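You operate a simulated robot arm through the tools that you are given. There is no shell and no other tool. Be economical: measure what you need, move in short steps, check, and stop when the job is done.

You run a simulated two-armed robot. Do the job below in one go: nothing can be reset, and whatever is moved stays where it is left.

## Task
Put the black adapter on top of the pink packet. Pick up the grey drier with one hand, pass it to the other hand and put it on the lower rack shelf top. Do these in any order. Set down upright: black adapter, grey drier.

It is judged by the outcome, as a careful person would: the job done as asked, and still so three seconds after it is handed in. It fails if anything else is knocked over, pushed out of place, dropped, spilled or broken.

## Robot
Two 6-joint arms with two-finger grippers on one trunk, on a base that drives. Base frame: it is fixed to the floor where the robot stands at the start and does not move with it; the origin is under the middle of the robot, x ahead of it, y to its left, z up; the surface under the hand at the start is at about z = 0.8. Units: m, rad, N and s.
The left shoulder is at the start at [0.03, 0.178, 1.013], the right one opposite. With the tool pointing down near the work surface each hand reaches from about 0.5 to 0.82 m from the robot's upright axis, wherever it stands, measured 20 degrees to its own side. Places, roughly: grey drier [4.25, 3.25, 1]; lower rack shelf top [4.9, -1, 0.6]. Payload 2.54 kg a hand.
The TCP of each hand is the grasp point between the finger pads, 0.03 m short of the fingertips. In the tool frame z runs along the fingers and y along their closing line. The gripper opens to 0.116 m. The gripper's body begins 0.095 m behind the TCP.
Orientation is told as [roll, pitch, yaw] about the base's x, y, z axes, in that order, counted from this pose: with the fingers straight down and closing along the base's y, the tool's x points along the base's -x, its y along +y and its z along -z.

## Interface
- The arms move only by the tool send_rows. It takes "left_deltas", "right_deltas" or both (then of equal length, played together; a hand with none holds still); each is a list that holds one entry, the list of rows, each a list of 7 numbers: the finger opening in cm, from 0 to 11.6, then the shift along the base's x, y, z in units of 250 mm (1.0 is 250 mm), then the turn, a rotation vector about the base's x, y, z in units of 60 degrees (1.0 is 60 degrees). In form: [[[grip, x, y, z, ax, ay, az], ...]]. A call has 1 to 10 rows; each row is the pose to reach, as a shift and turn from the pose commanded when the call began. A call with a number of a shift or a turn outside -1 to 1 is refused whole. Each row takes 0.2 s and may step no farther than 0.05 m and 0.15 rad from the row before; otherwise, or with a gripper value out of range, the whole call is refused. Where a pose cannot be reached the arm comes as near as it can. A force on the tool above 40 N (or 10 N above the force at the start of the call, whichever is more), or a blocked arm, ends the call early, and 0.2 s more pass. The fingers move at their own pace (about 0.153 m/s each) and stop on an object; they squeeze with about 30 N. The grip force told is the motor's: it shows also when the fingers shut on nothing. Time passes only in rows, and 0.2 s behind the last, so rows that repeat a pose let the fingers close. The reply holds the time, the measured pose of the TCP, the force on the tool along the base axes, the opening and the grip force, in the units named above and with some noise, with the torque about the TCP (base axes, N m) and any sound that the robot's microphone picked up.
- Cameras (640 x 400 px; columns grow to the right, rows downward): "scene" is now at [0.0451, -0.002, 1.7288]; the picture's right is [-0.04, -1.00, 0.00], its down [-0.80, 0.03, -0.59] and it looks along [0.59, -0.02, -0.80] (base axes); focal length 271 px, centre (320, 200). "left" rides on the left gripper at [0.069, 0.015, -0.122] in its tool frame; the picture's right is [-0.21, 0.98, 0.00], its down [-0.83, -0.18, -0.53] and it looks along [-0.52, -0.11, 0.85] (tool axes); focal length 251 px, centre (320, 200). "right" rides on the right gripper at [0.069, -0.015, -0.122] in its tool frame; the picture's right is [0.21, 0.98, 0.00], its down [-0.83, 0.18, -0.53] and it looks along [-0.52, 0.11, 0.85] (tool axes); focal length 251 px, centre (320, 200). There is no depth. A picture from a camera that has moved, and an enlarged one, comes with that camera's place and axes in the base frame and with its lens.
- capture(camera): a new picture of that camera. No time passes.
- slide_trunk(by): slides the trunk up (or, below 0, down) by that many m; the arms and the scene camera ride with it, the base frame stays. It gives what a move gives, with no picture.
- drive_base(legs): drives the robot by 1 to 6 legs, each [ahead, left, turn to the left] in m, m and rad, along the robot's own axes; the way and the turn of a leg run together, so that a leg with both is an arc; at most 1.5 m and 3.142 rad a leg. The arms and the cameras ride along, it lands a little off, and it stops where it bumps. It gives what a move gives.
- aim_head(pan, tilt): turns the head with the scene camera to pan (to the left, within 2.496 rad either way) and tilt (down, from -0.506 to 1.204), counted from straight ahead of the robot. It gives what a move gives.
- enlarge(camera, box): a new picture of the part [left, top, right, bottom] of that camera's present view, enlarged. No time passes.
- job_done(): hands the job in; it is judged then, once.

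Go step by step. Nothing tells you exact positions but the pictures and the camera data: compare them with the known pose of the tool, close in by small moves and look again before you grip or let go. The budget is 165 turns and 118 pictures, counting those below and the enlarged ones. Unless the task says otherwise, let go and move clear before handing in.

The tools are called after ">>>" as a command line: name --argument value ..., lists and objects as JSON in quotes. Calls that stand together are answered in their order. send_rows: Moves the arms, as the interface text tells. Its arguments: {"type":"object","properties":{"left_deltas":{"type":"array"},"right_deltas":{"type":"array"}},"required":[]} The other tools are called the same way: slide_trunk (by) slides the trunk up or down; drive_base (legs) drives the base; aim_head (pan, tilt) turns the head that bears the scene camera; capture (camera) takes a picture; enlarge (camera, box) takes an enlarged picture of a part of a camera's view; job_done () hands the job in.

At the start:

```text
t: 0.0
left_tcp_pos: [0.4921, 0.2674, 1.0468]
left_tcp_rot: [-0.002, 0.0, -0.001]
left_contact_force: [0.3, 0.4, 1.1]
left_moment: [-0.02, 0.01, 0.0]
left_finger_gap: 0.1158
left_grasp_force: 0.1
right_tcp_pos: [0.4628, -0.1419, 1.1093]
right_tcp_rot: [-0.002, -0.002, 0.0]
right_contact_force: [-0.2, -0.3, 0.4]
right_moment: [0.01, 0.01, 0.01]
right_finger_gap: 0.116
right_grasp_force: 0.1
trunk travel left (down, up): [-0.225, 0.315]
robot x, y, heading: [-0.0012, 0.0005, 0.002]
head pan, tilt: [-0.04, 0.934]
```

scene: 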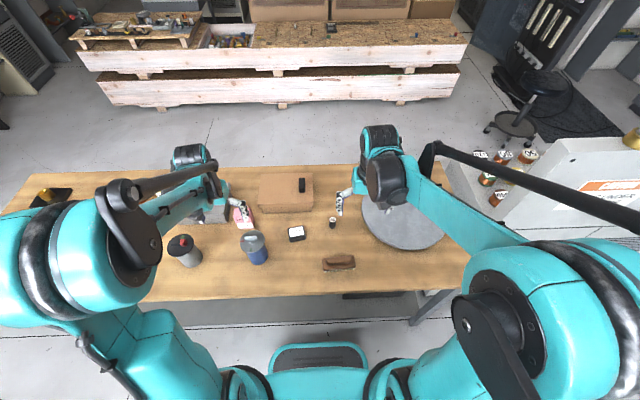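
right: 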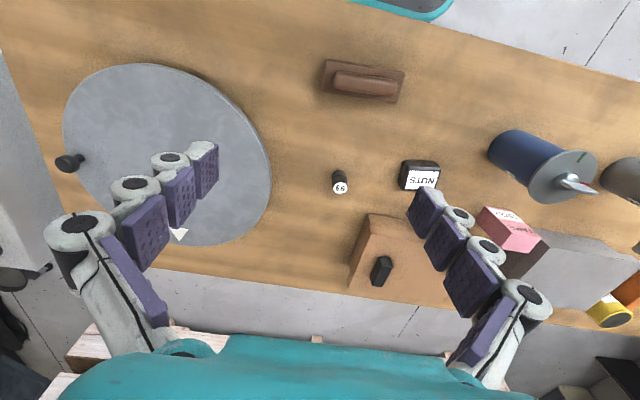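
left: 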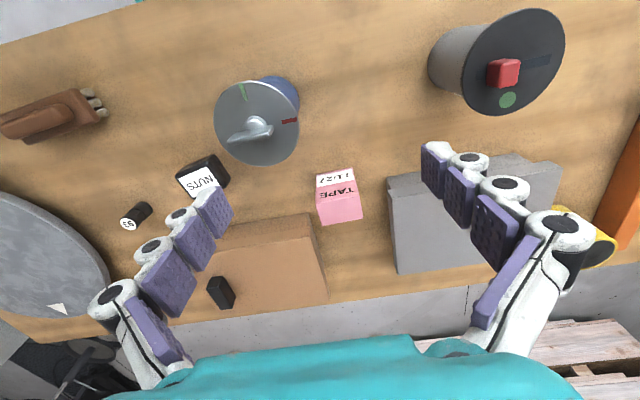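

I see the table with a pink packet, a brown box with a small black thing on it, a black "NUTS" box and a small cylinder. I'll take closer looks to identify the adapter.

>>> enlarge --camera "left" --box '[80, 130, 400, 330]'

>>> enlarge --camera "scene" --box '[160, 150, 400, 300]'

>>> enlarge --camera "right" --box '[300, 130, 580, 305]'

```text
2.00 times, centred on (240, 230) of left
camera zoom: at [0.422, 0.2823, 1.169], right [0.21, 0.98, 0.0], down [0.83, -0.18, 0.53], along [0.52, -0.11, -0.85], focal length 503 px, centre (480, 140)
```

zoom: 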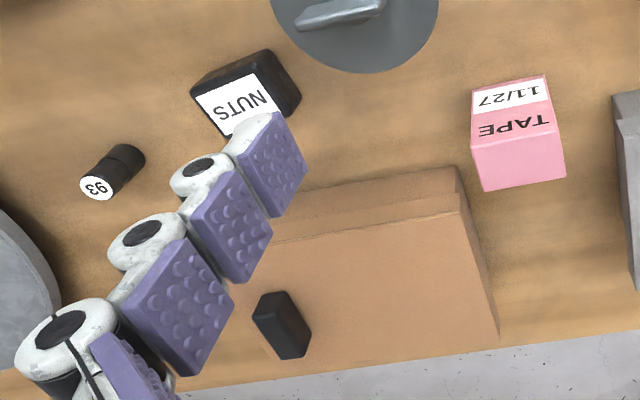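

```text
2.67 times, centred on (280, 225) of scene
camera zoom: at [0.0451, -0.002, 1.7288], right [-0.04, -1.0, 0.0], down [-0.8, 0.03, -0.59], along [0.59, -0.02, -0.8], focal length 723 px, centre (427, 133)
```

zoom: 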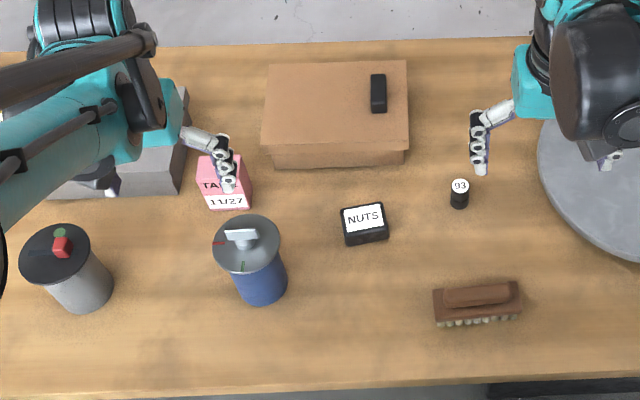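

```text
2.29 times, centred on (440, 218) of right
camera zoom: at [0.3926, -0.156, 1.2326], right [-0.21, 0.98, 0.0], down [0.83, 0.18, 0.53], along [0.52, 0.11, -0.85], focal length 575 px, centre (46, 160)
```

zoom: 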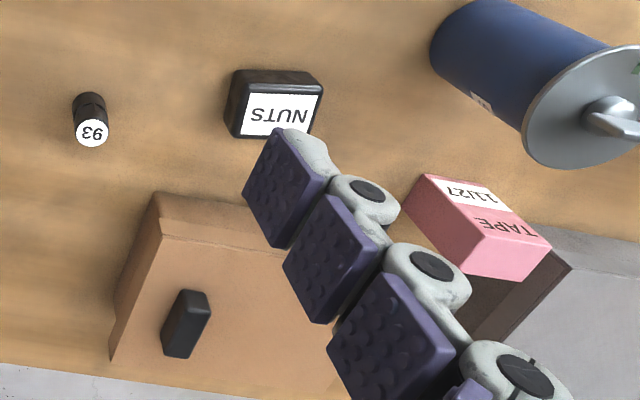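

The plain black block on the brown box is most likely the adapter, near [0.733, 0.048, 0.895]; the pink packet is near [0.60, 0.27]. I'll move the left hand over it at height and look.

>>> send_rows --left_deltas '[[[11.6, 0.11, -0.12, 0.03, 0, 0, 0], [11.6, 0.22, -0.24, 0.06, 0, 0, 0], [11.6, 0.33, -0.36, 0.1, 0, 0, 0], [11.6, 0.44, -0.48, 0.1, 0, 0, 0], [11.6, 0.55, -0.6, 0.1, 0, 0, 0], [11.6, 0.66, -0.72, 0.1, 0, 0, 0], [11.6, 0.76, -0.84, 0.1, 0, 0, 0]]]'

>>> capture --camera "left"

>>> capture --camera "right"

```text
t: 1.6
left_tcp_pos: [0.6829, 0.0567, 1.0722]
left_tcp_rot: [-0.001, 0.0, 0.001]
left_contact_force: [0.2, -0.2, 0.0]
left_moment: [0.03, 0.01, -0.02]
left_finger_gap: 0.1162
left_grasp_force: 0.1
right_tcp_pos: [0.4653, -0.1418, 1.1088]
right_tcp_rot: [0.0, -0.001, -0.001]
right_contact_force: [-0.2, 0.6, 1.0]
right_moment: [0.05, 0.03, -0.01]
right_finger_gap: 0.1162
right_grasp_force: 0.1
trunk travel left (down, up): [-0.225, 0.315]
robot x, y, heading: [-0.0001, 0.0, 0.004]
head pan, tilt: [-0.04, 0.934]
```

```text
111 pictures are left
camera left: at [0.6135, 0.0728, 1.195], right [0.21, 0.98, 0.0], down [0.83, -0.18, 0.53], along [0.52, -0.11, -0.85], focal length 251 px, centre (320, 200)
```

left: 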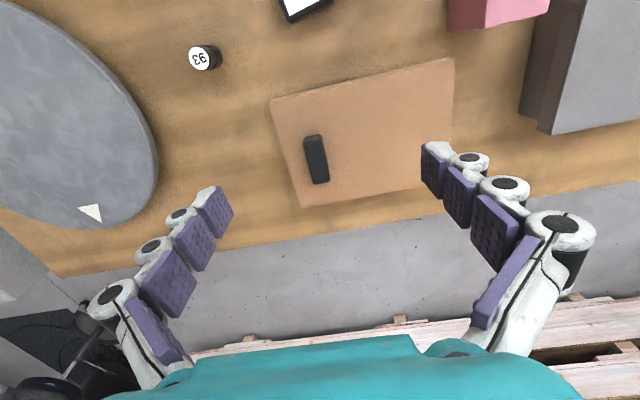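

```text
110 pictures are left
camera right: at [0.3936, -0.1568, 1.2322], right [-0.21, 0.98, 0.0], down [0.83, 0.18, 0.53], along [0.52, 0.12, -0.85], focal length 251 px, centre (320, 200)
```

right: 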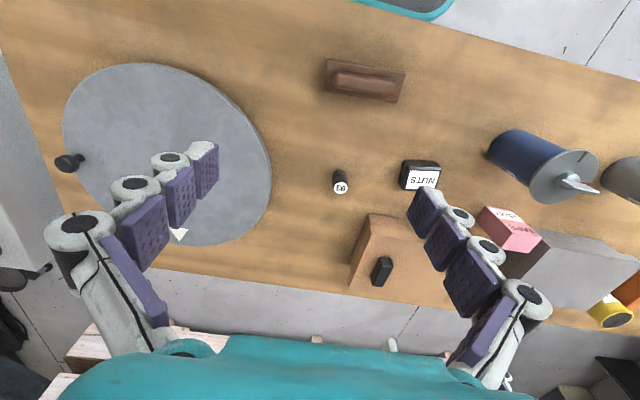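

>>> enlarge --camera "left" --box '[240, 50, 480, 200]'

>>> enlarge --camera "right" --box '[320, 190, 480, 290]'

```text
2.67 times, centred on (360, 125) of left
camera zoom: at [0.6135, 0.0728, 1.195], right [0.21, 0.98, 0.0], down [0.83, -0.18, 0.53], along [0.52, -0.11, -0.85], focal length 670 px, centre (213, 400)
```

zoom: 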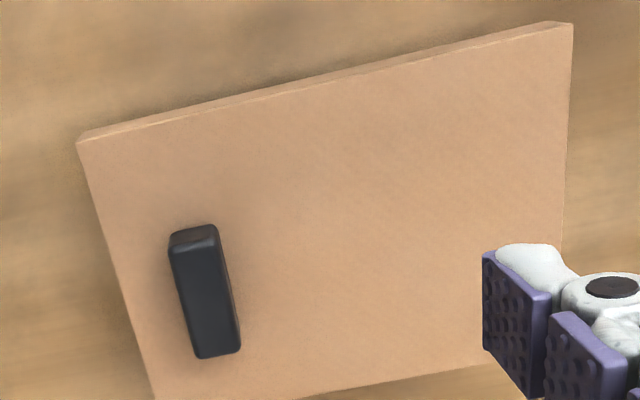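

```text
4.00 times, centred on (400, 240) of right
camera zoom: at [0.3936, -0.1568, 1.2322], right [-0.21, 0.98, 0.0], down [0.83, 0.18, 0.53], along [0.52, 0.12, -0.85], focal length 1006 px, centre (0, 40)
```

zoom: 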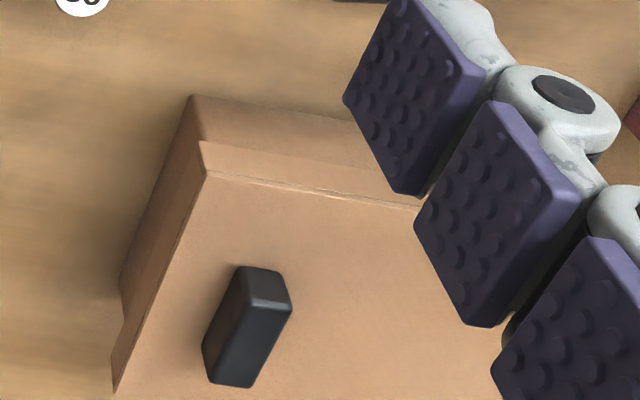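

The black block (about 0.056 x 0.022 x 0.027 m) lies along x on the brown box, top z≈0.902, centre about [0.736, 0.044]; box top z≈0.874. I'll come down above it and check.

>>> send_rows --left_deltas '[[[11.6, 0.1, -0.02, -0.1, 0, 0, 0], [11.6, 0.2, -0.05, -0.25, 0, 0, 0], [8, 0.212, -0.05, -0.4, 0, 0, 0], [7, 0.212, -0.05, -0.52, 0, 0, 0], [7, 0.212, -0.05, -0.52, 0, 0, 0]]]'

>>> capture --camera "left"

>>> enlarge --camera "right" --box '[320, 190, 480, 290]'

```text
t: 2.8
left_tcp_pos: [0.7325, 0.043, 0.9397]
left_tcp_rot: [0.0, 0.001, 0.0]
left_contact_force: [0.3, -0.2, -0.6]
left_moment: [0.02, 0.0, 0.01]
left_finger_gap: 0.0699
left_grasp_force: 0.1
right_tcp_pos: [0.463, -0.1406, 1.1098]
right_tcp_rot: [0.0, 0.0, 0.0]
right_contact_force: [0.2, 0.7, -0.3]
right_moment: [0.01, -0.04, -0.01]
right_finger_gap: 0.1161
right_grasp_force: 0.1
trunk travel left (down, up): [-0.225, 0.315]
robot x, y, heading: [0.0042, 0.0029, -0.004]
head pan, tilt: [-0.04, 0.934]
```

```text
107 pictures are left
camera left: at [0.663, 0.0592, 1.0625], right [0.21, 0.98, 0.0], down [0.83, -0.18, 0.53], along [0.52, -0.11, -0.85], focal length 251 px, centre (320, 200)
```

left: 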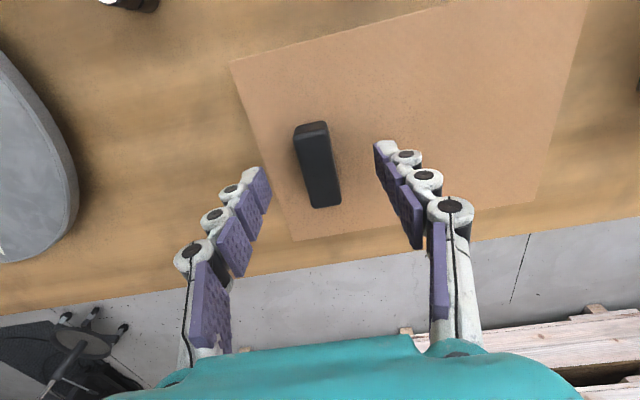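

```text
4.00 times, centred on (400, 240) of right
camera zoom: at [0.3922, -0.156, 1.2328], right [-0.21, 0.98, 0.0], down [0.83, 0.18, 0.53], along [0.52, 0.11, -0.85], focal length 1006 px, centre (0, 40)
```

zoom: 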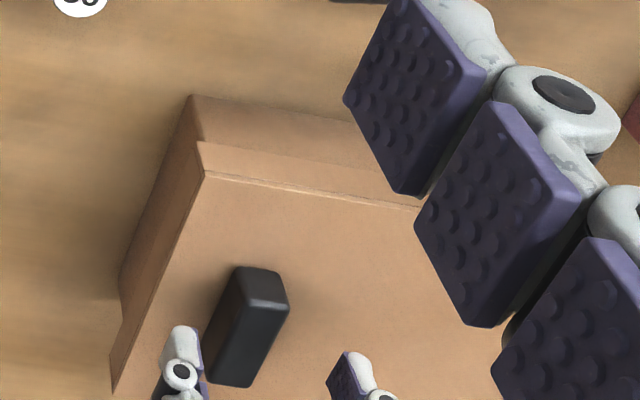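

The block is centred between the fingers. I'll lower to z≈0.908 and close.

>>> send_rows --left_deltas '[[[7, 0, 0, -0.08, 0, 0, 0], [7, 0, 0, -0.13, 0, 0, 0], [3, 0, 0, -0.13, 0, 0, 0], [1, 0, 0, -0.13, 0, 0, 0], [0.5, 0, 0, -0.13, 0, 0, 0], [0.5, 0, 0, -0.13, 0, 0, 0]]]'

>>> enlarge --camera "right" --box '[320, 190, 480, 290]'

```text
t: 4.2
left_tcp_pos: [0.7347, 0.0422, 0.9089]
left_tcp_rot: [0.0, -0.001, 0.0]
left_contact_force: [-0.5, -0.4, 0.8]
left_moment: [0.01, -0.01, 0.02]
left_finger_gap: 0.0227
left_grasp_force: 30.1
right_tcp_pos: [0.463, -0.1415, 1.108]
right_tcp_rot: [-0.001, 0.0, 0.0]
right_contact_force: [-0.4, 0.6, 0.1]
right_moment: [0.0, -0.04, 0.01]
right_finger_gap: 0.116
right_grasp_force: 0.0
trunk travel left (down, up): [-0.225, 0.315]
robot x, y, heading: [0.0015, -0.0037, 0.003]
head pan, tilt: [-0.04, 0.934]
```

```text
4.00 times, centred on (400, 240) of right
camera zoom: at [0.3925, -0.1561, 1.2326], right [-0.21, 0.98, 0.0], down [0.83, 0.18, 0.53], along [0.52, 0.11, -0.85], focal length 1006 px, centre (0, 40)
```

zoom: 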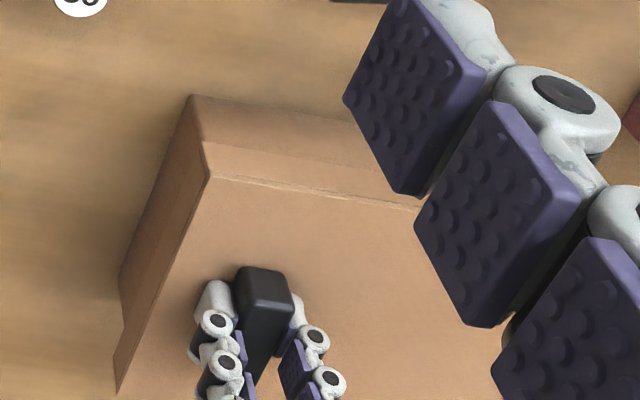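

Gripped at 2.3 cm. I'll lift a little and check that it comes free of the box.

>>> send_rows --left_deltas '[[[0.5, 0, 0, 0.06, 0, 0, 0], [0.5, 0, 0, 0.06, 0, 0, 0]]]'

>>> enlarge --camera "right" --box '[320, 190, 480, 290]'

```text
t: 4.8
left_tcp_pos: [0.7344, 0.0438, 0.9219]
left_tcp_rot: [-0.001, 0.002, -0.001]
left_contact_force: [0.2, -0.6, -0.1]
left_moment: [-0.02, 0.03, -0.02]
left_finger_gap: 0.0227
left_grasp_force: 30.4
right_tcp_pos: [0.4629, -0.1418, 1.109]
right_tcp_rot: [0.0, 0.001, 0.001]
right_contact_force: [-0.1, -0.2, -0.1]
right_moment: [0.0, 0.03, 0.02]
right_finger_gap: 0.1161
right_grasp_force: 0.1
trunk travel left (down, up): [-0.225, 0.315]
robot x, y, heading: [0.0003, 0.0016, 0.001]
head pan, tilt: [-0.04, 0.934]
```

```text
4.00 times, centred on (400, 240) of right
camera zoom: at [0.3931, -0.156, 1.2324], right [-0.21, 0.98, 0.0], down [0.83, 0.18, 0.53], along [0.52, 0.11, -0.85], focal length 1006 px, centre (0, 40)
```

zoom: 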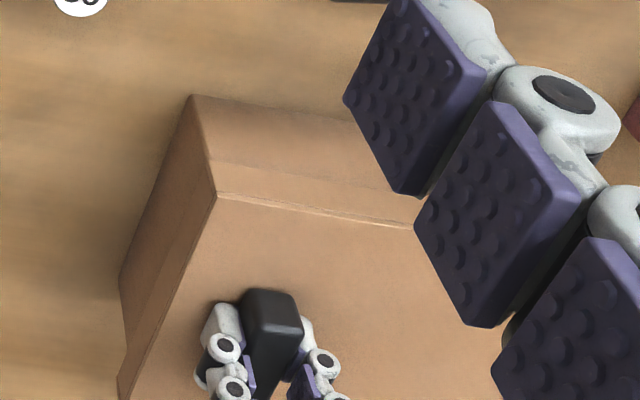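

The whole lid came up with it, so that black block is the box's handle, not the adapter. I'll put the lid back exactly and let go.

>>> send_rows --left_deltas '[[[0.5, 0, 0, -0.03, 0, 0, 0], [0.5, 0, 0, -0.06, 0, 0, 0], [0.5, 0, 0, -0.064, 0, 0, 0], [4, 0, 0, -0.064, 0, 0, 0], [7, 0, 0, -0.064, 0, 0, 0], [7, 0, 0, 0.05, 0, 0, 0], [7, 0, 0, 0.2, 0, 0, 0]]]'

>>> enlarge --camera "right" --box '[320, 190, 480, 290]'

>>> enlarge --camera "right" --box '[320, 150, 448, 230]'

>>> capture --camera "left"

```text
t: 6.4
left_tcp_pos: [0.735, 0.0422, 0.9749]
left_tcp_rot: [0.003, 0.0, -0.001]
left_contact_force: [-0.3, -0.7, 0.4]
left_moment: [0.01, 0.01, 0.02]
left_finger_gap: 0.0698
left_grasp_force: 0.1
right_tcp_pos: [0.4629, -0.1415, 1.1096]
right_tcp_rot: [0.001, -0.001, 0.0]
right_contact_force: [-0.1, -0.6, -0.8]
right_moment: [0.02, -0.02, -0.02]
right_finger_gap: 0.116
right_grasp_force: 0.0
trunk travel left (down, up): [-0.225, 0.315]
robot x, y, heading: [0.0019, 0.0025, 0.003]
head pan, tilt: [-0.04, 0.934]
```

```text
4.00 times, centred on (400, 240) of right
camera zoom: at [0.392, -0.156, 1.2328], right [-0.21, 0.98, 0.0], down [0.83, 0.18, 0.53], along [0.52, 0.11, -0.85], focal length 1006 px, centre (0, 40)
```

zoom: 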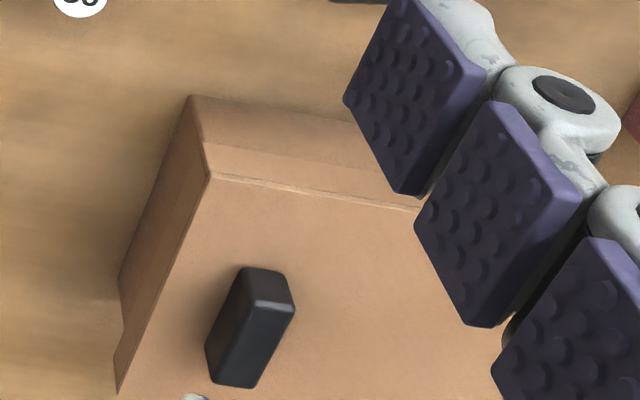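

```text
5.00 times, centred on (384, 190) of right
camera zoom: at [0.392, -0.156, 1.2328], right [-0.21, 0.98, 0.0], down [0.83, 0.18, 0.53], along [0.52, 0.11, -0.85], focal length 1257 px, centre (0, 250)
```

zoom: 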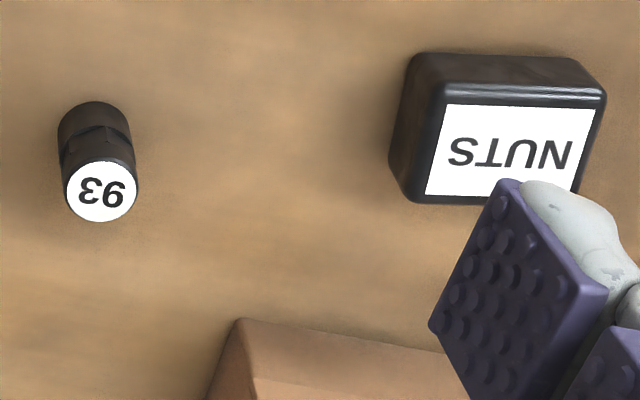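

```text
101 pictures are left
camera left: at [0.6654, 0.0588, 1.0982], right [0.21, 0.98, 0.0], down [0.83, -0.18, 0.53], along [0.52, -0.11, -0.85], focal length 251 px, centre (320, 200)
```

left: 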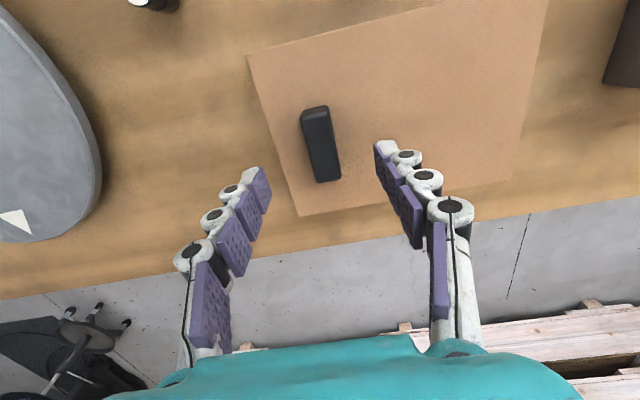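

The lid is seated again. Candidates left are the "93" cylinder and the "NUTS" block, plus anything not yet seen; I'll withdraw the left hand and look around the whole table.

>>> send_rows --left_deltas '[[[7, 0, 0, 0.18, 0, 0, 0], [7, 0, 0, 0.36, 0, 0, 0], [7, -0.13, 0.12, 0.4, 0, 0, 0], [7, -0.26, 0.24, 0.4, 0, 0, 0], [7, -0.39, 0.36, 0.4, 0, 0, 0], [7, -0.52, 0.48, 0.4, 0, 0, 0], [7, -0.65, 0.6, 0.4, 0, 0, 0], [7, -0.78, 0.72, 0.4, 0, 0, 0], [7, -0.9, 0.84, 0.4, 0, 0, 0], [7, -1, 0.95, 0.4, 0, 0, 0]]]'

>>> aim_head --pan 0.5 --tilt 0.8

>>> capture --camera "scene"

>>> capture --camera "left"

```text
t: 8.6
left_tcp_pos: [0.4823, 0.2808, 1.0729]
left_tcp_rot: [0.0, 0.0, -0.001]
left_contact_force: [0.1, 0.7, 0.4]
left_moment: [-0.02, -0.02, -0.01]
left_finger_gap: 0.0699
left_grasp_force: 0.0
right_tcp_pos: [0.4616, -0.1409, 1.1091]
right_tcp_rot: [0.0, 0.0, -0.001]
right_contact_force: [-0.1, 0.0, -0.3]
right_moment: [0.01, -0.06, 0.06]
right_finger_gap: 0.116
right_grasp_force: 0.1
trunk travel left (down, up): [-0.225, 0.315]
robot x, y, heading: [0.002, -0.0009, -0.001]
head pan, tilt: [-0.04, 0.934]
```

```text
t: 9.6
left_tcp_pos: [0.4851, 0.2808, 1.0729]
left_tcp_rot: [0.0, 0.0, 0.0]
left_contact_force: [-0.4, 0.3, 0.2]
left_moment: [-0.02, -0.03, 0.0]
left_finger_gap: 0.0699
left_grasp_force: 0.1
right_tcp_pos: [0.4644, -0.1411, 1.1102]
right_tcp_rot: [0.0, 0.0, 0.0]
right_contact_force: [-0.5, 0.6, -0.4]
right_moment: [0.0, 0.0, 0.01]
right_finger_gap: 0.1163
right_grasp_force: 0.0
trunk travel left (down, up): [-0.225, 0.315]
robot x, y, heading: [0.0007, 0.0007, 0.001]
head pan, tilt: [0.499, 0.799]
```

```text
100 pictures are left
camera scene: at [0.0424, 0.0396, 1.7392], right [0.48, -0.88, 0.0], down [-0.63, -0.34, -0.7], along [0.61, 0.33, -0.72], focal length 271 px, centre (320, 200)
```

scene: 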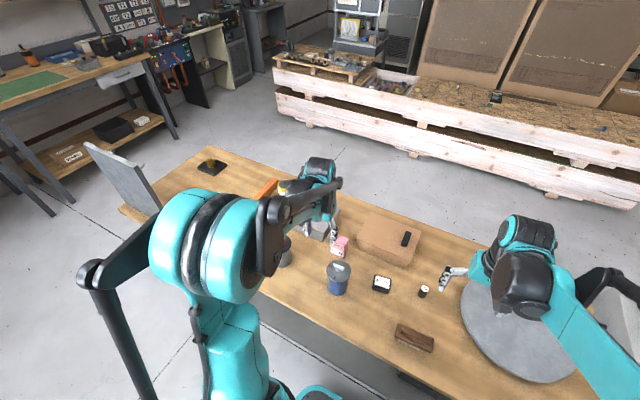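

```text
99 pictures are left
camera left: at [0.415, 0.2964, 1.1952], right [0.21, 0.98, 0.0], down [0.83, -0.18, 0.53], along [0.52, -0.11, -0.85], focal length 251 px, centre (320, 200)
```

left: 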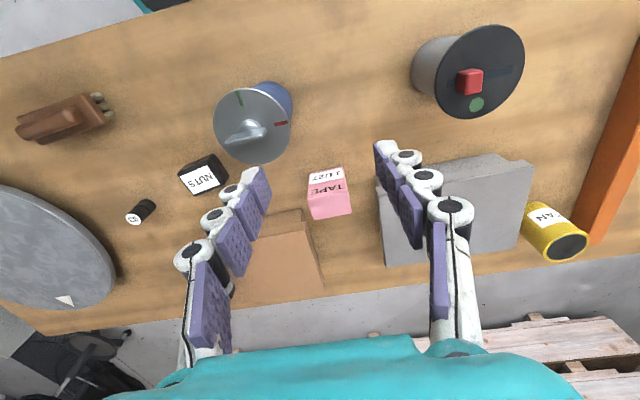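

There are more objects at the left end of the table; I'll enlarge there.

>>> enlarge --camera "scene" --box '[80, 130, 320, 280]'

>>> enlarge --camera "left" --box '[100, 130, 260, 230]'

>>> enlarge --camera "scene" --box '[0, 0, 320, 200]'

```text
2.67 times, centred on (200, 205) of scene
camera zoom: at [0.0424, 0.0396, 1.7392], right [0.48, -0.88, 0.0], down [-0.63, -0.34, -0.7], along [0.61, 0.33, -0.72], focal length 723 px, centre (640, 187)
```

zoom: 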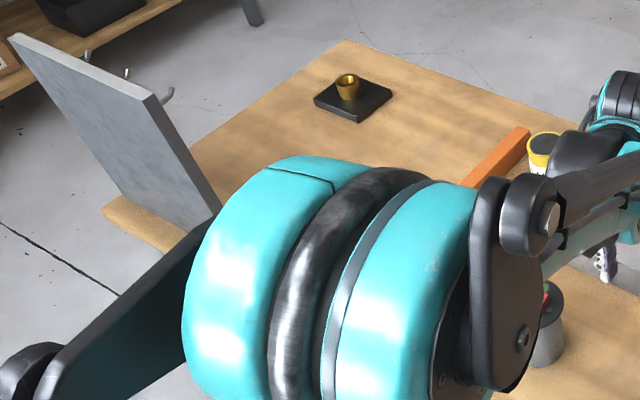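

```text
4.00 times, centred on (180, 180) of left
camera zoom: at [0.415, 0.2964, 1.1952], right [0.21, 0.98, 0.0], down [0.83, -0.18, 0.53], along [0.52, -0.11, -0.85], focal length 1006 px, centre (880, 280)
```

zoom: 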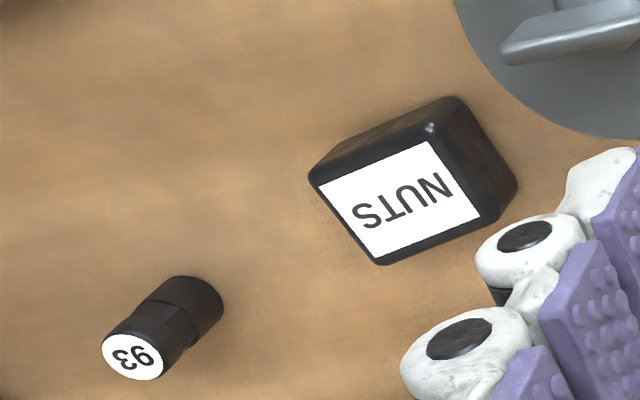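

```text
2.00 times, centred on (160, 100) of scene
camera zoom: at [0.0424, 0.0396, 1.7392], right [0.48, -0.88, 0.0], down [-0.63, -0.34, -0.7], along [0.61, 0.33, -0.72], focal length 542 px, centre (640, 400)
```

zoom: 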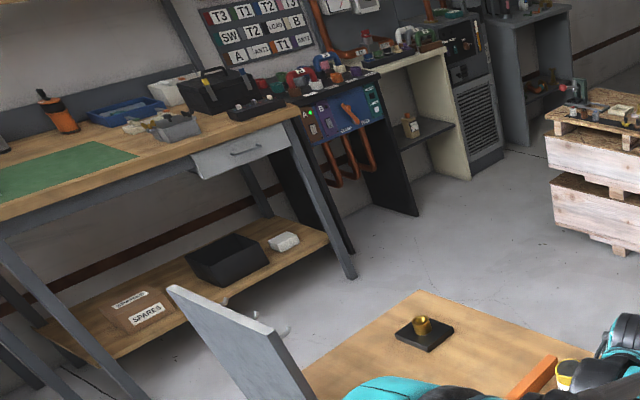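

The "93" piece has spanner flats in its middle, so it is the threaded adapter; it stands at about [0.60, -0.075], top z≈0.84. I'll move the right hand aside and bring the left hand over it.

>>> send_rows --left_deltas '[[[7, 0, -0.15, 0, 0, 0, 0], [7, 0, -0.3, 0, 0, 0, 0], [7, 0.03, -0.45, 0, 0, 0, 0], [7, 0.06, -0.6, 0, 0, 0, 0], [7, 0.12, -0.75, -0.05, 0, 0, 0], [7, 0.18, -0.9, -0.1, 0, 0, 0]]]' --right_deltas '[[[11.6, 0, -0.18, 0, 0, 0, 0], [11.6, 0, -0.36, 0, 0, 0, 0], [11.6, 0, -0.54, 0, 0, 0, 0], [11.6, 0, -0.72, 0, 0, 0, 0], [11.6, 0, -0.9, 0, 0, 0, 0], [11.6, 0, -0.95, 0, 0, 0, 0]]]'

>>> capture --camera "left"

>>> capture --camera "right"

```text
t: 11.0
left_tcp_pos: [0.5297, 0.0571, 1.048]
left_tcp_rot: [0.0, 0.0, -0.002]
left_contact_force: [1.1, -1.1, 0.0]
left_moment: [0.01, -0.01, 0.0]
left_finger_gap: 0.0701
left_grasp_force: 0.2
right_tcp_pos: [0.4648, -0.3799, 1.109]
right_tcp_rot: [-0.001, -0.001, -0.001]
right_contact_force: [-0.2, -0.1, -1.0]
right_moment: [0.0, 0.05, -0.01]
right_finger_gap: 0.1159
right_grasp_force: 0.1
trunk travel left (down, up): [-0.225, 0.315]
robot x, y, heading: [-0.0033, 0.0009, -0.005]
head pan, tilt: [0.499, 0.799]
```

```text
95 pictures are left
camera left: at [0.4592, 0.0723, 1.17], right [0.21, 0.98, 0.0], down [0.83, -0.18, 0.53], along [0.52, -0.11, -0.85], focal length 251 px, centre (320, 200)
```

left: 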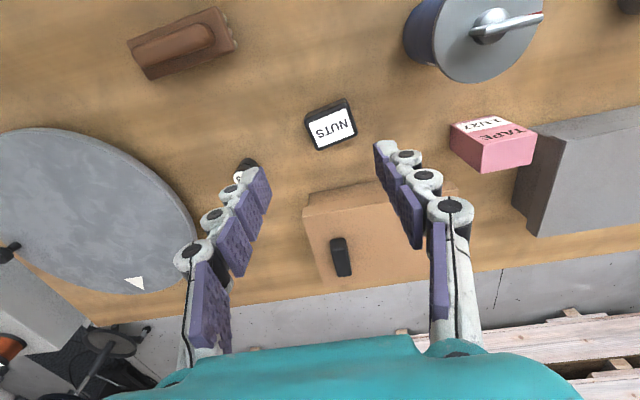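

```text
94 pictures are left
camera right: at [0.3945, -0.3941, 1.2331], right [-0.21, 0.98, 0.0], down [0.83, 0.18, 0.53], along [0.52, 0.12, -0.85], focal length 251 px, centre (320, 200)
```

right: 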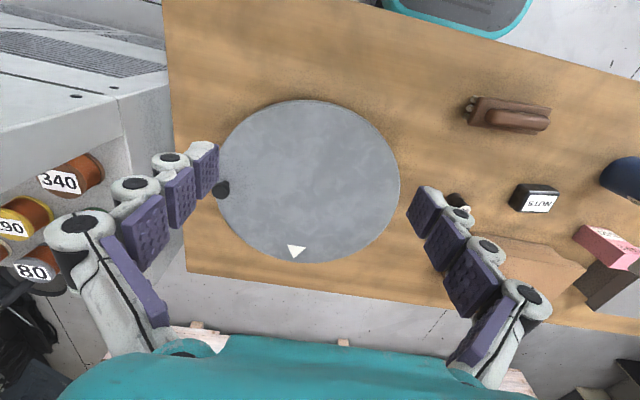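

Moving on over the adapter.

>>> send_rows --left_deltas '[[[7, 0.03, -0.15, 0, 0, 0, 0], [7, 0.06, -0.3, -0.05, 0, 0, 0], [7, 0.1, -0.45, -0.15, 0, 0, 0], [7, 0.14, -0.52, -0.3, 0, 0, 0], [7, 0.14, -0.52, -0.4, 0, 0, 0]]]'

>>> capture --camera "left"

```text
t: 12.2
left_tcp_pos: [0.5647, -0.0745, 0.949]
left_tcp_rot: [0.001, 0.0, 0.0]
left_contact_force: [0.9, -0.1, -1.2]
left_moment: [0.01, -0.02, 0.01]
left_finger_gap: 0.07
left_grasp_force: 0.0
right_tcp_pos: [0.4656, -0.378, 1.1103]
right_tcp_rot: [-0.001, 0.001, 0.0]
right_contact_force: [0.1, -0.3, 0.3]
right_moment: [0.01, -0.01, 0.02]
right_finger_gap: 0.1161
right_grasp_force: 0.0
trunk travel left (down, up): [-0.225, 0.315]
robot x, y, heading: [0.0012, 0.0001, -0.001]
head pan, tilt: [0.499, 0.799]
```

```text
93 pictures are left
camera left: at [0.4945, -0.0582, 1.0714], right [0.21, 0.98, 0.0], down [0.83, -0.18, 0.53], along [0.52, -0.11, -0.85], focal length 251 px, centre (320, 200)
```

left: 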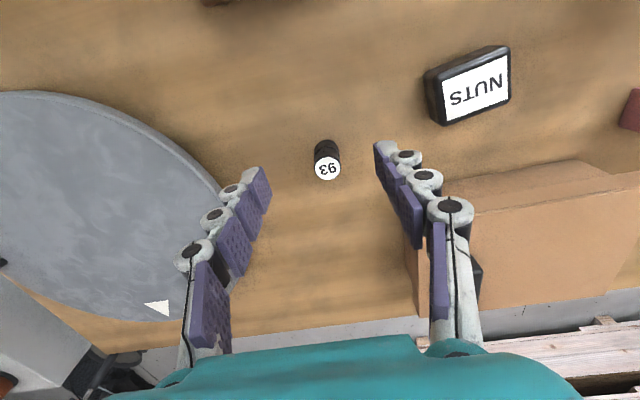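

The adapter centre is at about [0.600, -0.073], top z≈0.84, standing on z=0.80. Descending and gripping with fingertips 1.2 cm above the table.

>>> send_rows --left_deltas '[[[7, 0.1, 0.006, -0.1, 0, 0, 0], [7, 0.142, 0.008, -0.25, 0, 0, 0], [7, 0.142, 0.008, -0.36, 0, 0, 0], [7, 0.142, 0.008, -0.424, 0, 0, 0], [3, 0.142, 0.008, -0.424, 0, 0, 0], [1, 0.142, 0.008, -0.424, 0, 0, 0], [1, 0.142, 0.008, -0.424, 0, 0, 0]]]'

>>> capture --camera "left"

```text
t: 13.8
left_tcp_pos: [0.5987, -0.0745, 0.8428]
left_tcp_rot: [-0.001, 0.001, 0.001]
left_contact_force: [0.2, -0.1, 0.3]
left_moment: [0.01, 0.02, -0.02]
left_finger_gap: 0.0267
left_grasp_force: 30.4
right_tcp_pos: [0.4646, -0.3782, 1.1101]
right_tcp_rot: [-0.001, 0.0, -0.002]
right_contact_force: [0.0, 0.6, -0.8]
right_moment: [-0.01, 0.01, 0.0]
right_finger_gap: 0.1159
right_grasp_force: 0.1
trunk travel left (down, up): [-0.225, 0.315]
robot x, y, heading: [-0.0016, 0.0026, 0.003]
head pan, tilt: [0.499, 0.799]
```

```text
92 pictures are left
camera left: at [0.5287, -0.0576, 0.9646], right [0.21, 0.98, 0.0], down [0.83, -0.18, 0.53], along [0.52, -0.11, -0.85], focal length 251 px, centre (320, 200)
```

left: 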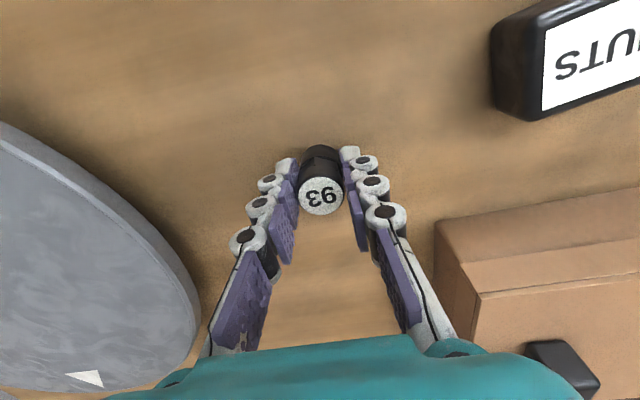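

Gripped. Lifting, then travelling toward the packet.

>>> send_rows --left_deltas '[[[1, 0, 0, 0.18, 0, 0, 0], [1, 0, 0, 0.36, 0, 0, 0], [1, 0, 0, 0.54, 0, 0, 0], [1, 0, 0, 0.7, 0, 0, 0], [1, -0.04, 0.15, 0.75, 0, 0, 0], [1, -0.08, 0.3, 0.75, 0, 0, 0], [1, -0.12, 0.45, 0.75, 0, 0, 0], [1, -0.16, 0.6, 0.75, 0, 0, 0], [1, -0.2, 0.75, 0.75, 0, 0, 0], [1, -0.24, 0.9, 0.75, 0, 0, 0]]]'

>>> capture --camera "left"

```text
t: 16.0
left_tcp_pos: [0.5405, 0.1548, 1.0295]
left_tcp_rot: [0.0, 0.0, 0.0]
left_contact_force: [-0.2, 0.7, -0.4]
left_moment: [0.01, -0.01, 0.02]
left_finger_gap: 0.0265
left_grasp_force: 29.8
right_tcp_pos: [0.4634, -0.378, 1.1101]
right_tcp_rot: [0.0, -0.001, 0.0]
right_contact_force: [-0.4, 1.2, -0.4]
right_moment: [-0.01, -0.02, 0.0]
right_finger_gap: 0.1159
right_grasp_force: 0.0
trunk travel left (down, up): [-0.225, 0.315]
robot x, y, heading: [-0.0018, 0.0012, -0.003]
head pan, tilt: [0.499, 0.799]
```

```text
91 pictures are left
camera left: at [0.4709, 0.1702, 1.1524], right [0.22, 0.98, 0.0], down [0.83, -0.18, 0.53], along [0.52, -0.12, -0.85], focal length 251 px, centre (320, 200)
```

left: 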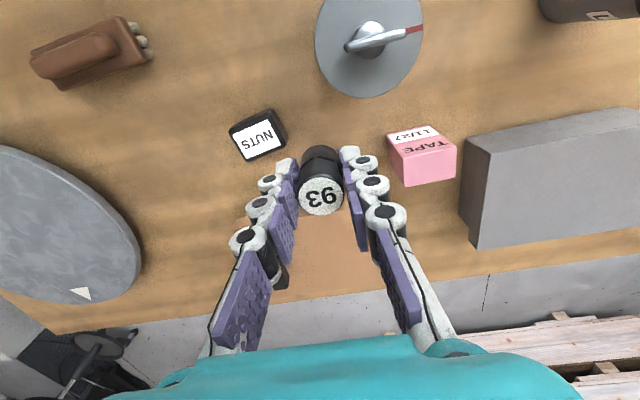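

I'll enlarge the packet to tell its top face from its side.

>>> enlarge --camera "left" --box '[360, 100, 488, 210]'

>>> enlarge --camera "scene" --box '[290, 210, 386, 270]'

>>> enlarge --camera "right" --box '[540, 190, 640, 310]'

```text
3.64 times, centred on (424, 155) of left
camera zoom: at [0.4709, 0.1702, 1.1524], right [0.22, 0.98, 0.0], down [0.83, -0.18, 0.53], along [0.52, -0.12, -0.85], focal length 914 px, centre (-58, 364)
```

zoom: 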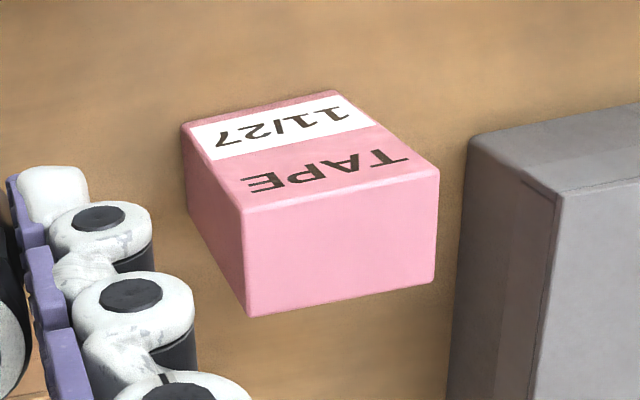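

```text
6.67 times, centred on (338, 240) of scene
camera zoom: at [0.0419, 0.0409, 1.7392], right [0.48, -0.88, 0.0], down [-0.63, -0.34, -0.7], along [0.61, 0.33, -0.72], focal length 1807 px, centre (200, -67)
```

zoom: 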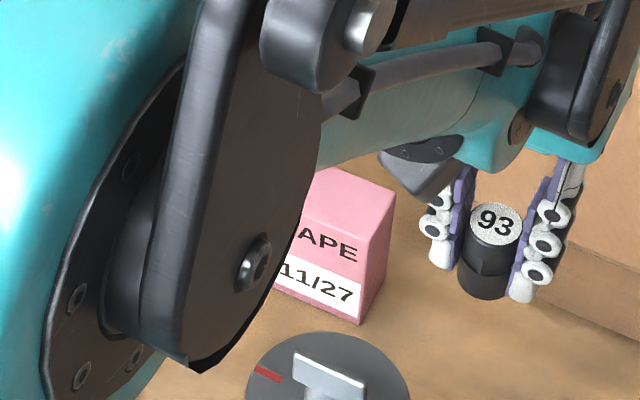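

```text
3.33 times, centred on (590, 250) of right
camera zoom: at [0.3934, -0.392, 1.234], right [-0.21, 0.98, 0.0], down [0.83, 0.18, 0.53], along [0.52, 0.11, -0.85], focal length 838 px, centre (-580, 33)
```

zoom: 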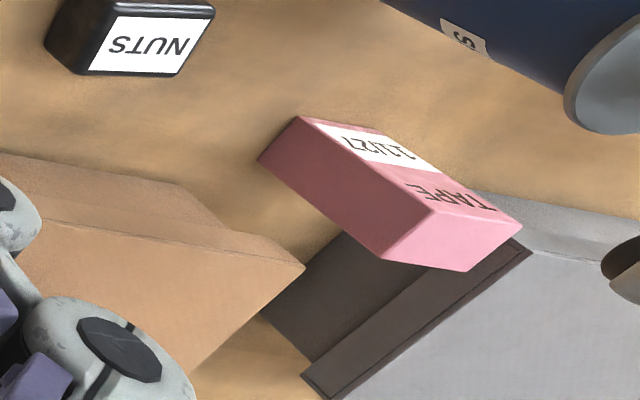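

The packet stands with its text facing me; its top face is centred at about [0.618, 0.2655], z≈0.886 (0.037 x 0.059 m). I'll bring the adapter above it.

>>> send_rows --left_deltas '[[[1, 0.08, 0.11, 0, 0, 0, 0], [1, 0.16, 0.22, 0, 0, 0, 0], [1, 0.24, 0.33, 0, 0, 0, 0], [1, 0.308, 0.443, -0.05, 0, 0, 0], [1, 0.308, 0.443, -0.2, 0, 0, 0], [1, 0.308, 0.443, -0.3, 0, 0, 0]]]'

>>> capture --camera "left"

>>> capture --camera "right"

>>> enlarge --camera "scene" --box '[260, 190, 420, 290]'

```text
t: 17.4
left_tcp_pos: [0.6157, 0.2661, 0.955]
left_tcp_rot: [-0.001, -0.001, 0.001]
left_contact_force: [0.7, 0.1, -1.6]
left_moment: [-0.04, 0.0, 0.02]
left_finger_gap: 0.0267
left_grasp_force: 30.3
right_tcp_pos: [0.465, -0.3781, 1.1098]
right_tcp_rot: [-0.001, 0.001, 0.0]
right_contact_force: [-0.6, -0.3, 0.6]
right_moment: [0.0, 0.02, -0.02]
right_finger_gap: 0.1158
right_grasp_force: 0.1
trunk travel left (down, up): [-0.225, 0.315]
robot x, y, heading: [-0.0016, 0.0033, 0.003]
head pan, tilt: [0.499, 0.799]
```

```text
87 pictures are left
camera left: at [0.5463, 0.2823, 1.0785], right [0.21, 0.98, 0.0], down [0.83, -0.18, 0.53], along [0.52, -0.11, -0.85], focal length 251 px, centre (320, 200)
```

left: 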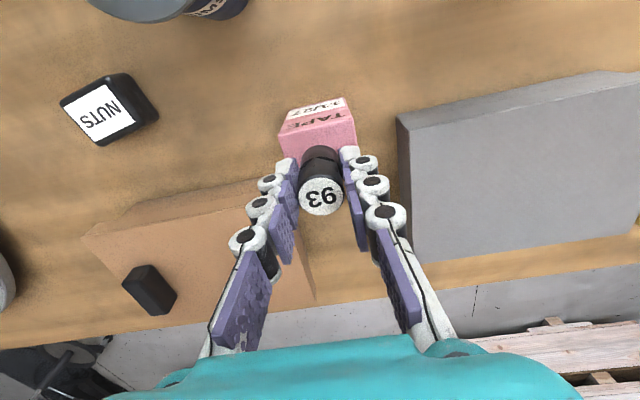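

```text
86 pictures are left
camera right: at [0.3944, -0.3924, 1.2335], right [-0.21, 0.98, 0.0], down [0.83, 0.18, 0.53], along [0.52, 0.11, -0.85], focal length 251 px, centre (320, 200)
```

right: 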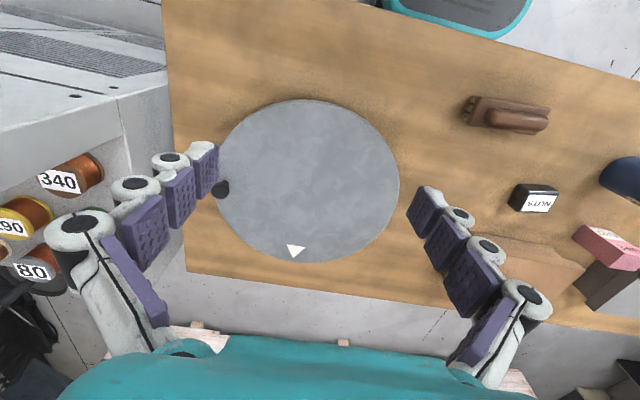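

```text
4.00 times, centred on (340, 240) of scene
camera zoom: at [0.0431, 0.0403, 1.7392], right [0.48, -0.88, 0.0], down [-0.63, -0.34, -0.7], along [0.61, 0.33, -0.72], focal length 1084 px, centre (240, 40)
```

zoom: 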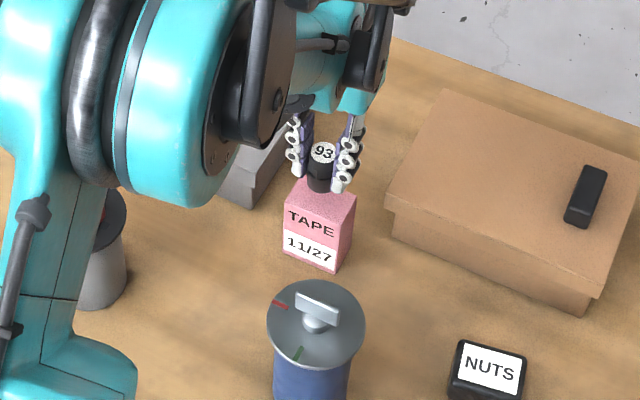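

Aligned over the packet. Lowering gently.

>>> send_rows --left_deltas '[[[1, 0.008, 0, -0.05, 0, 0, 0], [1, 0.008, 0, -0.08, 0, 0, 0], [1, 0.008, 0, -0.092, 0, 0, 0], [1, 0.008, 0, -0.096, 0, 0, 0]]]'

>>> enlarge --camera "left" --box '[256, 80, 416, 230]'

>>> enlarge --camera "scene" --box '[308, 210, 372, 260]'

```text
t: 18.4
left_tcp_pos: [0.6177, 0.2637, 0.931]
left_tcp_rot: [0.0, 0.0, 0.0]
left_contact_force: [0.9, -0.8, -1.2]
left_moment: [0.01, 0.0, 0.0]
left_finger_gap: 0.0266
left_grasp_force: 30.1
right_tcp_pos: [0.465, -0.378, 1.1089]
right_tcp_rot: [0.001, 0.0, -0.001]
right_contact_force: [-0.4, 0.7, -0.6]
right_moment: [0.04, 0.01, 0.03]
right_finger_gap: 0.116
right_grasp_force: 0.2
trunk travel left (down, up): [-0.225, 0.315]
robot x, y, heading: [-0.0023, -0.0029, -0.001]
head pan, tilt: [0.499, 0.799]
```

```text
2.67 times, centred on (336, 155) of left
camera zoom: at [0.5482, 0.2804, 1.0539], right [0.21, 0.98, 0.0], down [0.83, -0.18, 0.53], along [0.52, -0.11, -0.85], focal length 670 px, centre (277, 320)
```

zoom: 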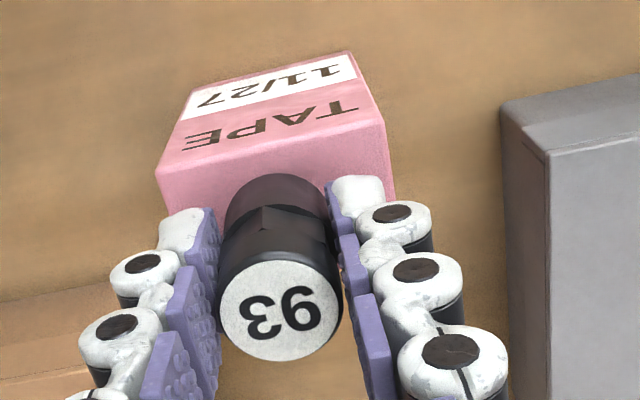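

```text
8.00 times, centred on (340, 235) of scene
camera zoom: at [0.0424, 0.0396, 1.7393], right [0.48, -0.88, 0.0], down [-0.63, -0.34, -0.7], along [0.61, 0.33, -0.72], focal length 2168 px, centre (160, -80)
```

zoom: 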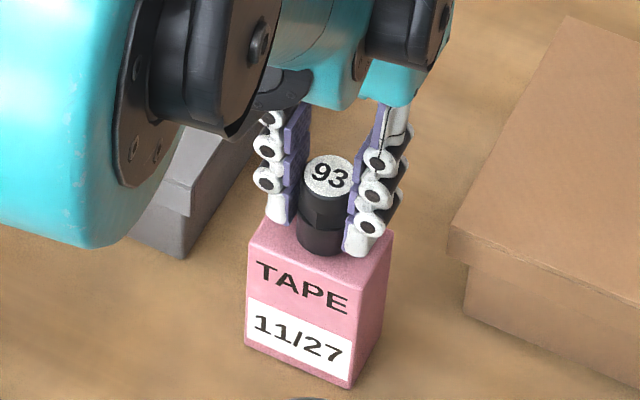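

Base is at or just above the packet top. I'll ease down in 1 mm steps watching force.

>>> send_rows --left_deltas '[[[1, 0, 0, -0.004, 0, 0, 0], [1, 0, 0, -0.008, 0, 0, 0]]]'

```text
t: 19.0
left_tcp_pos: [0.6184, 0.2637, 0.929]
left_tcp_rot: [0.001, 0.001, -0.001]
left_contact_force: [1.1, 0.8, 2.4]
left_moment: [0.03, -0.03, -0.02]
left_finger_gap: 0.0264
left_grasp_force: 29.9
right_tcp_pos: [0.4639, -0.3775, 1.1106]
right_tcp_rot: [0.001, -0.002, 0.001]
right_contact_force: [0.0, 0.0, 0.0]
right_moment: [-0.01, 0.0, 0.01]
right_finger_gap: 0.1159
right_grasp_force: 0.0
trunk travel left (down, up): [-0.225, 0.315]
robot x, y, heading: [-0.0023, -0.0014, -0.001]
head pan, tilt: [0.499, 0.799]
```

Upward force shows contact. Opening slowly and rising.

>>> send_rows --left_deltas '[[[2.8, 0, 0, 0, 0, 0, 0], [3.2, 0, 0, 0, 0, 0, 0], [4.2, 0, 0, 0, 0, 0, 0], [5.5, 0, 0, 0, 0, 0, 0], [5.5, 0, 0, 0.05, 0, 0, 0], [5.5, 0, 0, 0.2, 0, 0, 0], [5.5, 0, 0, 0.38, 0, 0, 0], [5.5, 0, 0, 0.56, 0, 0, 0]]]'

>>> capture --camera "left"

>>> enlarge --camera "scene" --box '[308, 210, 372, 260]'

```text
t: 20.8
left_tcp_pos: [0.6185, 0.2639, 1.071]
left_tcp_rot: [0.001, 0.001, 0.001]
left_contact_force: [0.1, -0.7, -0.2]
left_moment: [0.02, -0.05, -0.02]
left_finger_gap: 0.0547
left_grasp_force: 0.1
right_tcp_pos: [0.4645, -0.3785, 1.1087]
right_tcp_rot: [-0.001, 0.0, 0.0]
right_contact_force: [-0.4, 0.3, -0.1]
right_moment: [0.03, 0.0, 0.01]
right_finger_gap: 0.116
right_grasp_force: 0.0
trunk travel left (down, up): [-0.225, 0.315]
robot x, y, heading: [0.0009, -0.0002, 0.001]
head pan, tilt: [0.499, 0.799]
```

```text
82 pictures are left
camera left: at [0.5502, 0.2803, 1.1922], right [0.21, 0.98, 0.0], down [0.83, -0.18, 0.53], along [0.52, -0.11, -0.85], focal length 251 px, centre (320, 200)
```

left: 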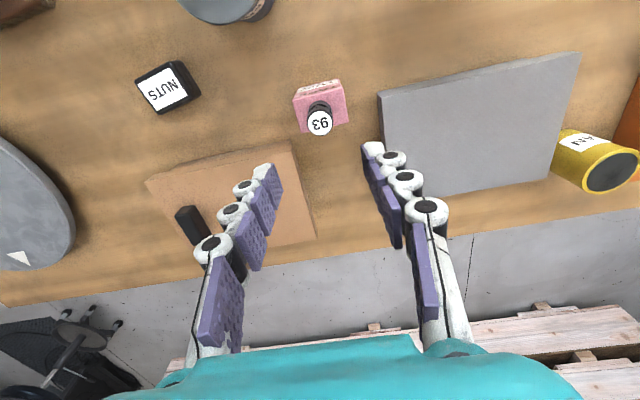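

```text
8.00 times, centred on (340, 235) of scene
camera zoom: at [0.0412, 0.0391, 1.7393], right [0.48, -0.88, 0.0], down [-0.63, -0.34, -0.7], along [0.61, 0.33, -0.72], focal length 2168 px, centre (160, -80)
```

zoom: 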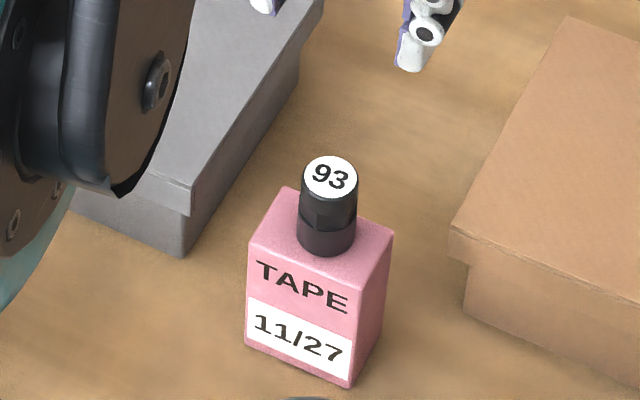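

The adapter stands on the packet. Now I withdraw the left hand and look toward the drier and the rack.

>>> send_rows --left_deltas '[[[5.5, -0.15, 0.0, 0.1, 0, 0, 0], [5.5, -0.3, 0.0, 0.18, 0, 0, 0], [5.5, -0.45, 0, 0.25, 0, 0, 0], [5.5, -0.6, 0, 0.3, 0, 0, 0], [5.5, -0.7, 0, 0.3, 0, 0, 0]]]'

>>> aim_head --pan 0.6 --tilt 0.2

>>> capture --camera "scene"

>>> aim_head --pan -0.25 --tilt 0.2

>>> capture --camera "scene"

```text
t: 22.0
left_tcp_pos: [0.443, 0.2634, 1.1467]
left_tcp_rot: [0.001, 0.0, 0.0]
left_contact_force: [0.1, -0.7, 0.4]
left_moment: [0.01, -0.04, 0.0]
left_finger_gap: 0.0549
left_grasp_force: 0.0
right_tcp_pos: [0.4637, -0.3784, 1.1111]
right_tcp_rot: [0.0, 0.0, 0.0]
right_contact_force: [0.0, -0.1, -0.6]
right_moment: [-0.03, -0.05, -0.02]
right_finger_gap: 0.116
right_grasp_force: 0.0
trunk travel left (down, up): [-0.225, 0.315]
robot x, y, heading: [-0.0024, 0.0034, -0.0]
head pan, tilt: [0.499, 0.799]
```

```text
t: 23.0
left_tcp_pos: [0.4434, 0.264, 1.145]
left_tcp_rot: [-0.001, 0.0, 0.001]
left_contact_force: [-0.4, -0.8, -0.4]
left_moment: [-0.03, 0.02, 0.0]
left_finger_gap: 0.0553
left_grasp_force: 0.1
right_tcp_pos: [0.4641, -0.3784, 1.1098]
right_tcp_rot: [0.0, 0.0, 0.0]
right_contact_force: [-0.1, -0.3, 0.1]
right_moment: [0.0, 0.03, 0.03]
right_finger_gap: 0.1158
right_grasp_force: 0.0
trunk travel left (down, up): [-0.225, 0.315]
robot x, y, heading: [-0.0014, 0.0009, -0.002]
head pan, tilt: [0.6, 0.201]
```

```text
80 pictures are left
camera scene: at [0.0485, 0.0536, 1.7928], right [0.56, -0.83, 0.0], down [-0.17, -0.11, -0.98], along [0.81, 0.55, -0.2], focal length 271 px, centre (320, 200)
```

scene: 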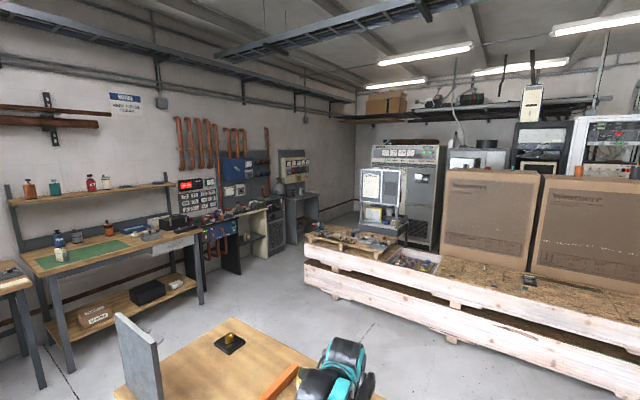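

```text
t: 24.1
left_tcp_pos: [0.444, 0.2642, 1.1442]
left_tcp_rot: [0.001, 0.001, -0.001]
left_contact_force: [0.7, -0.4, -0.4]
left_moment: [-0.01, -0.02, -0.04]
left_finger_gap: 0.0549
left_grasp_force: 0.1
right_tcp_pos: [0.465, -0.3785, 1.1096]
right_tcp_rot: [0.0, 0.001, 0.0]
right_contact_force: [-0.6, 0.1, -0.7]
right_moment: [0.01, 0.01, 0.03]
right_finger_gap: 0.1162
right_grasp_force: 0.1
trunk travel left (down, up): [-0.225, 0.315]
robot x, y, heading: [0.0003, -0.001, 0.007]
head pan, tilt: [-0.25, 0.201]
```

```text
79 pictures are left
camera scene: at [0.0619, -0.022, 1.7929], right [-0.25, -0.97, 0.0], down [-0.19, 0.05, -0.98], along [0.95, -0.24, -0.2], focal length 271 px, centre (320, 200)
```

scene: 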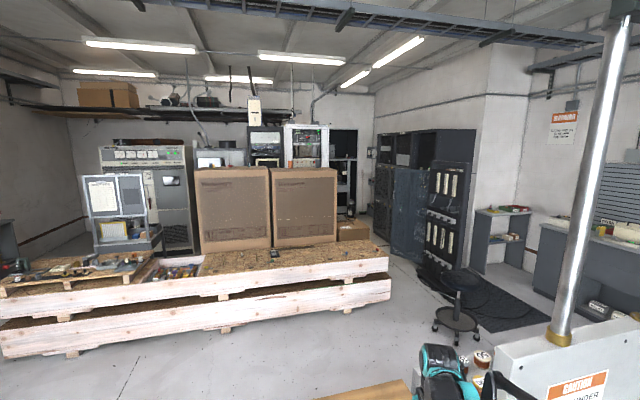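

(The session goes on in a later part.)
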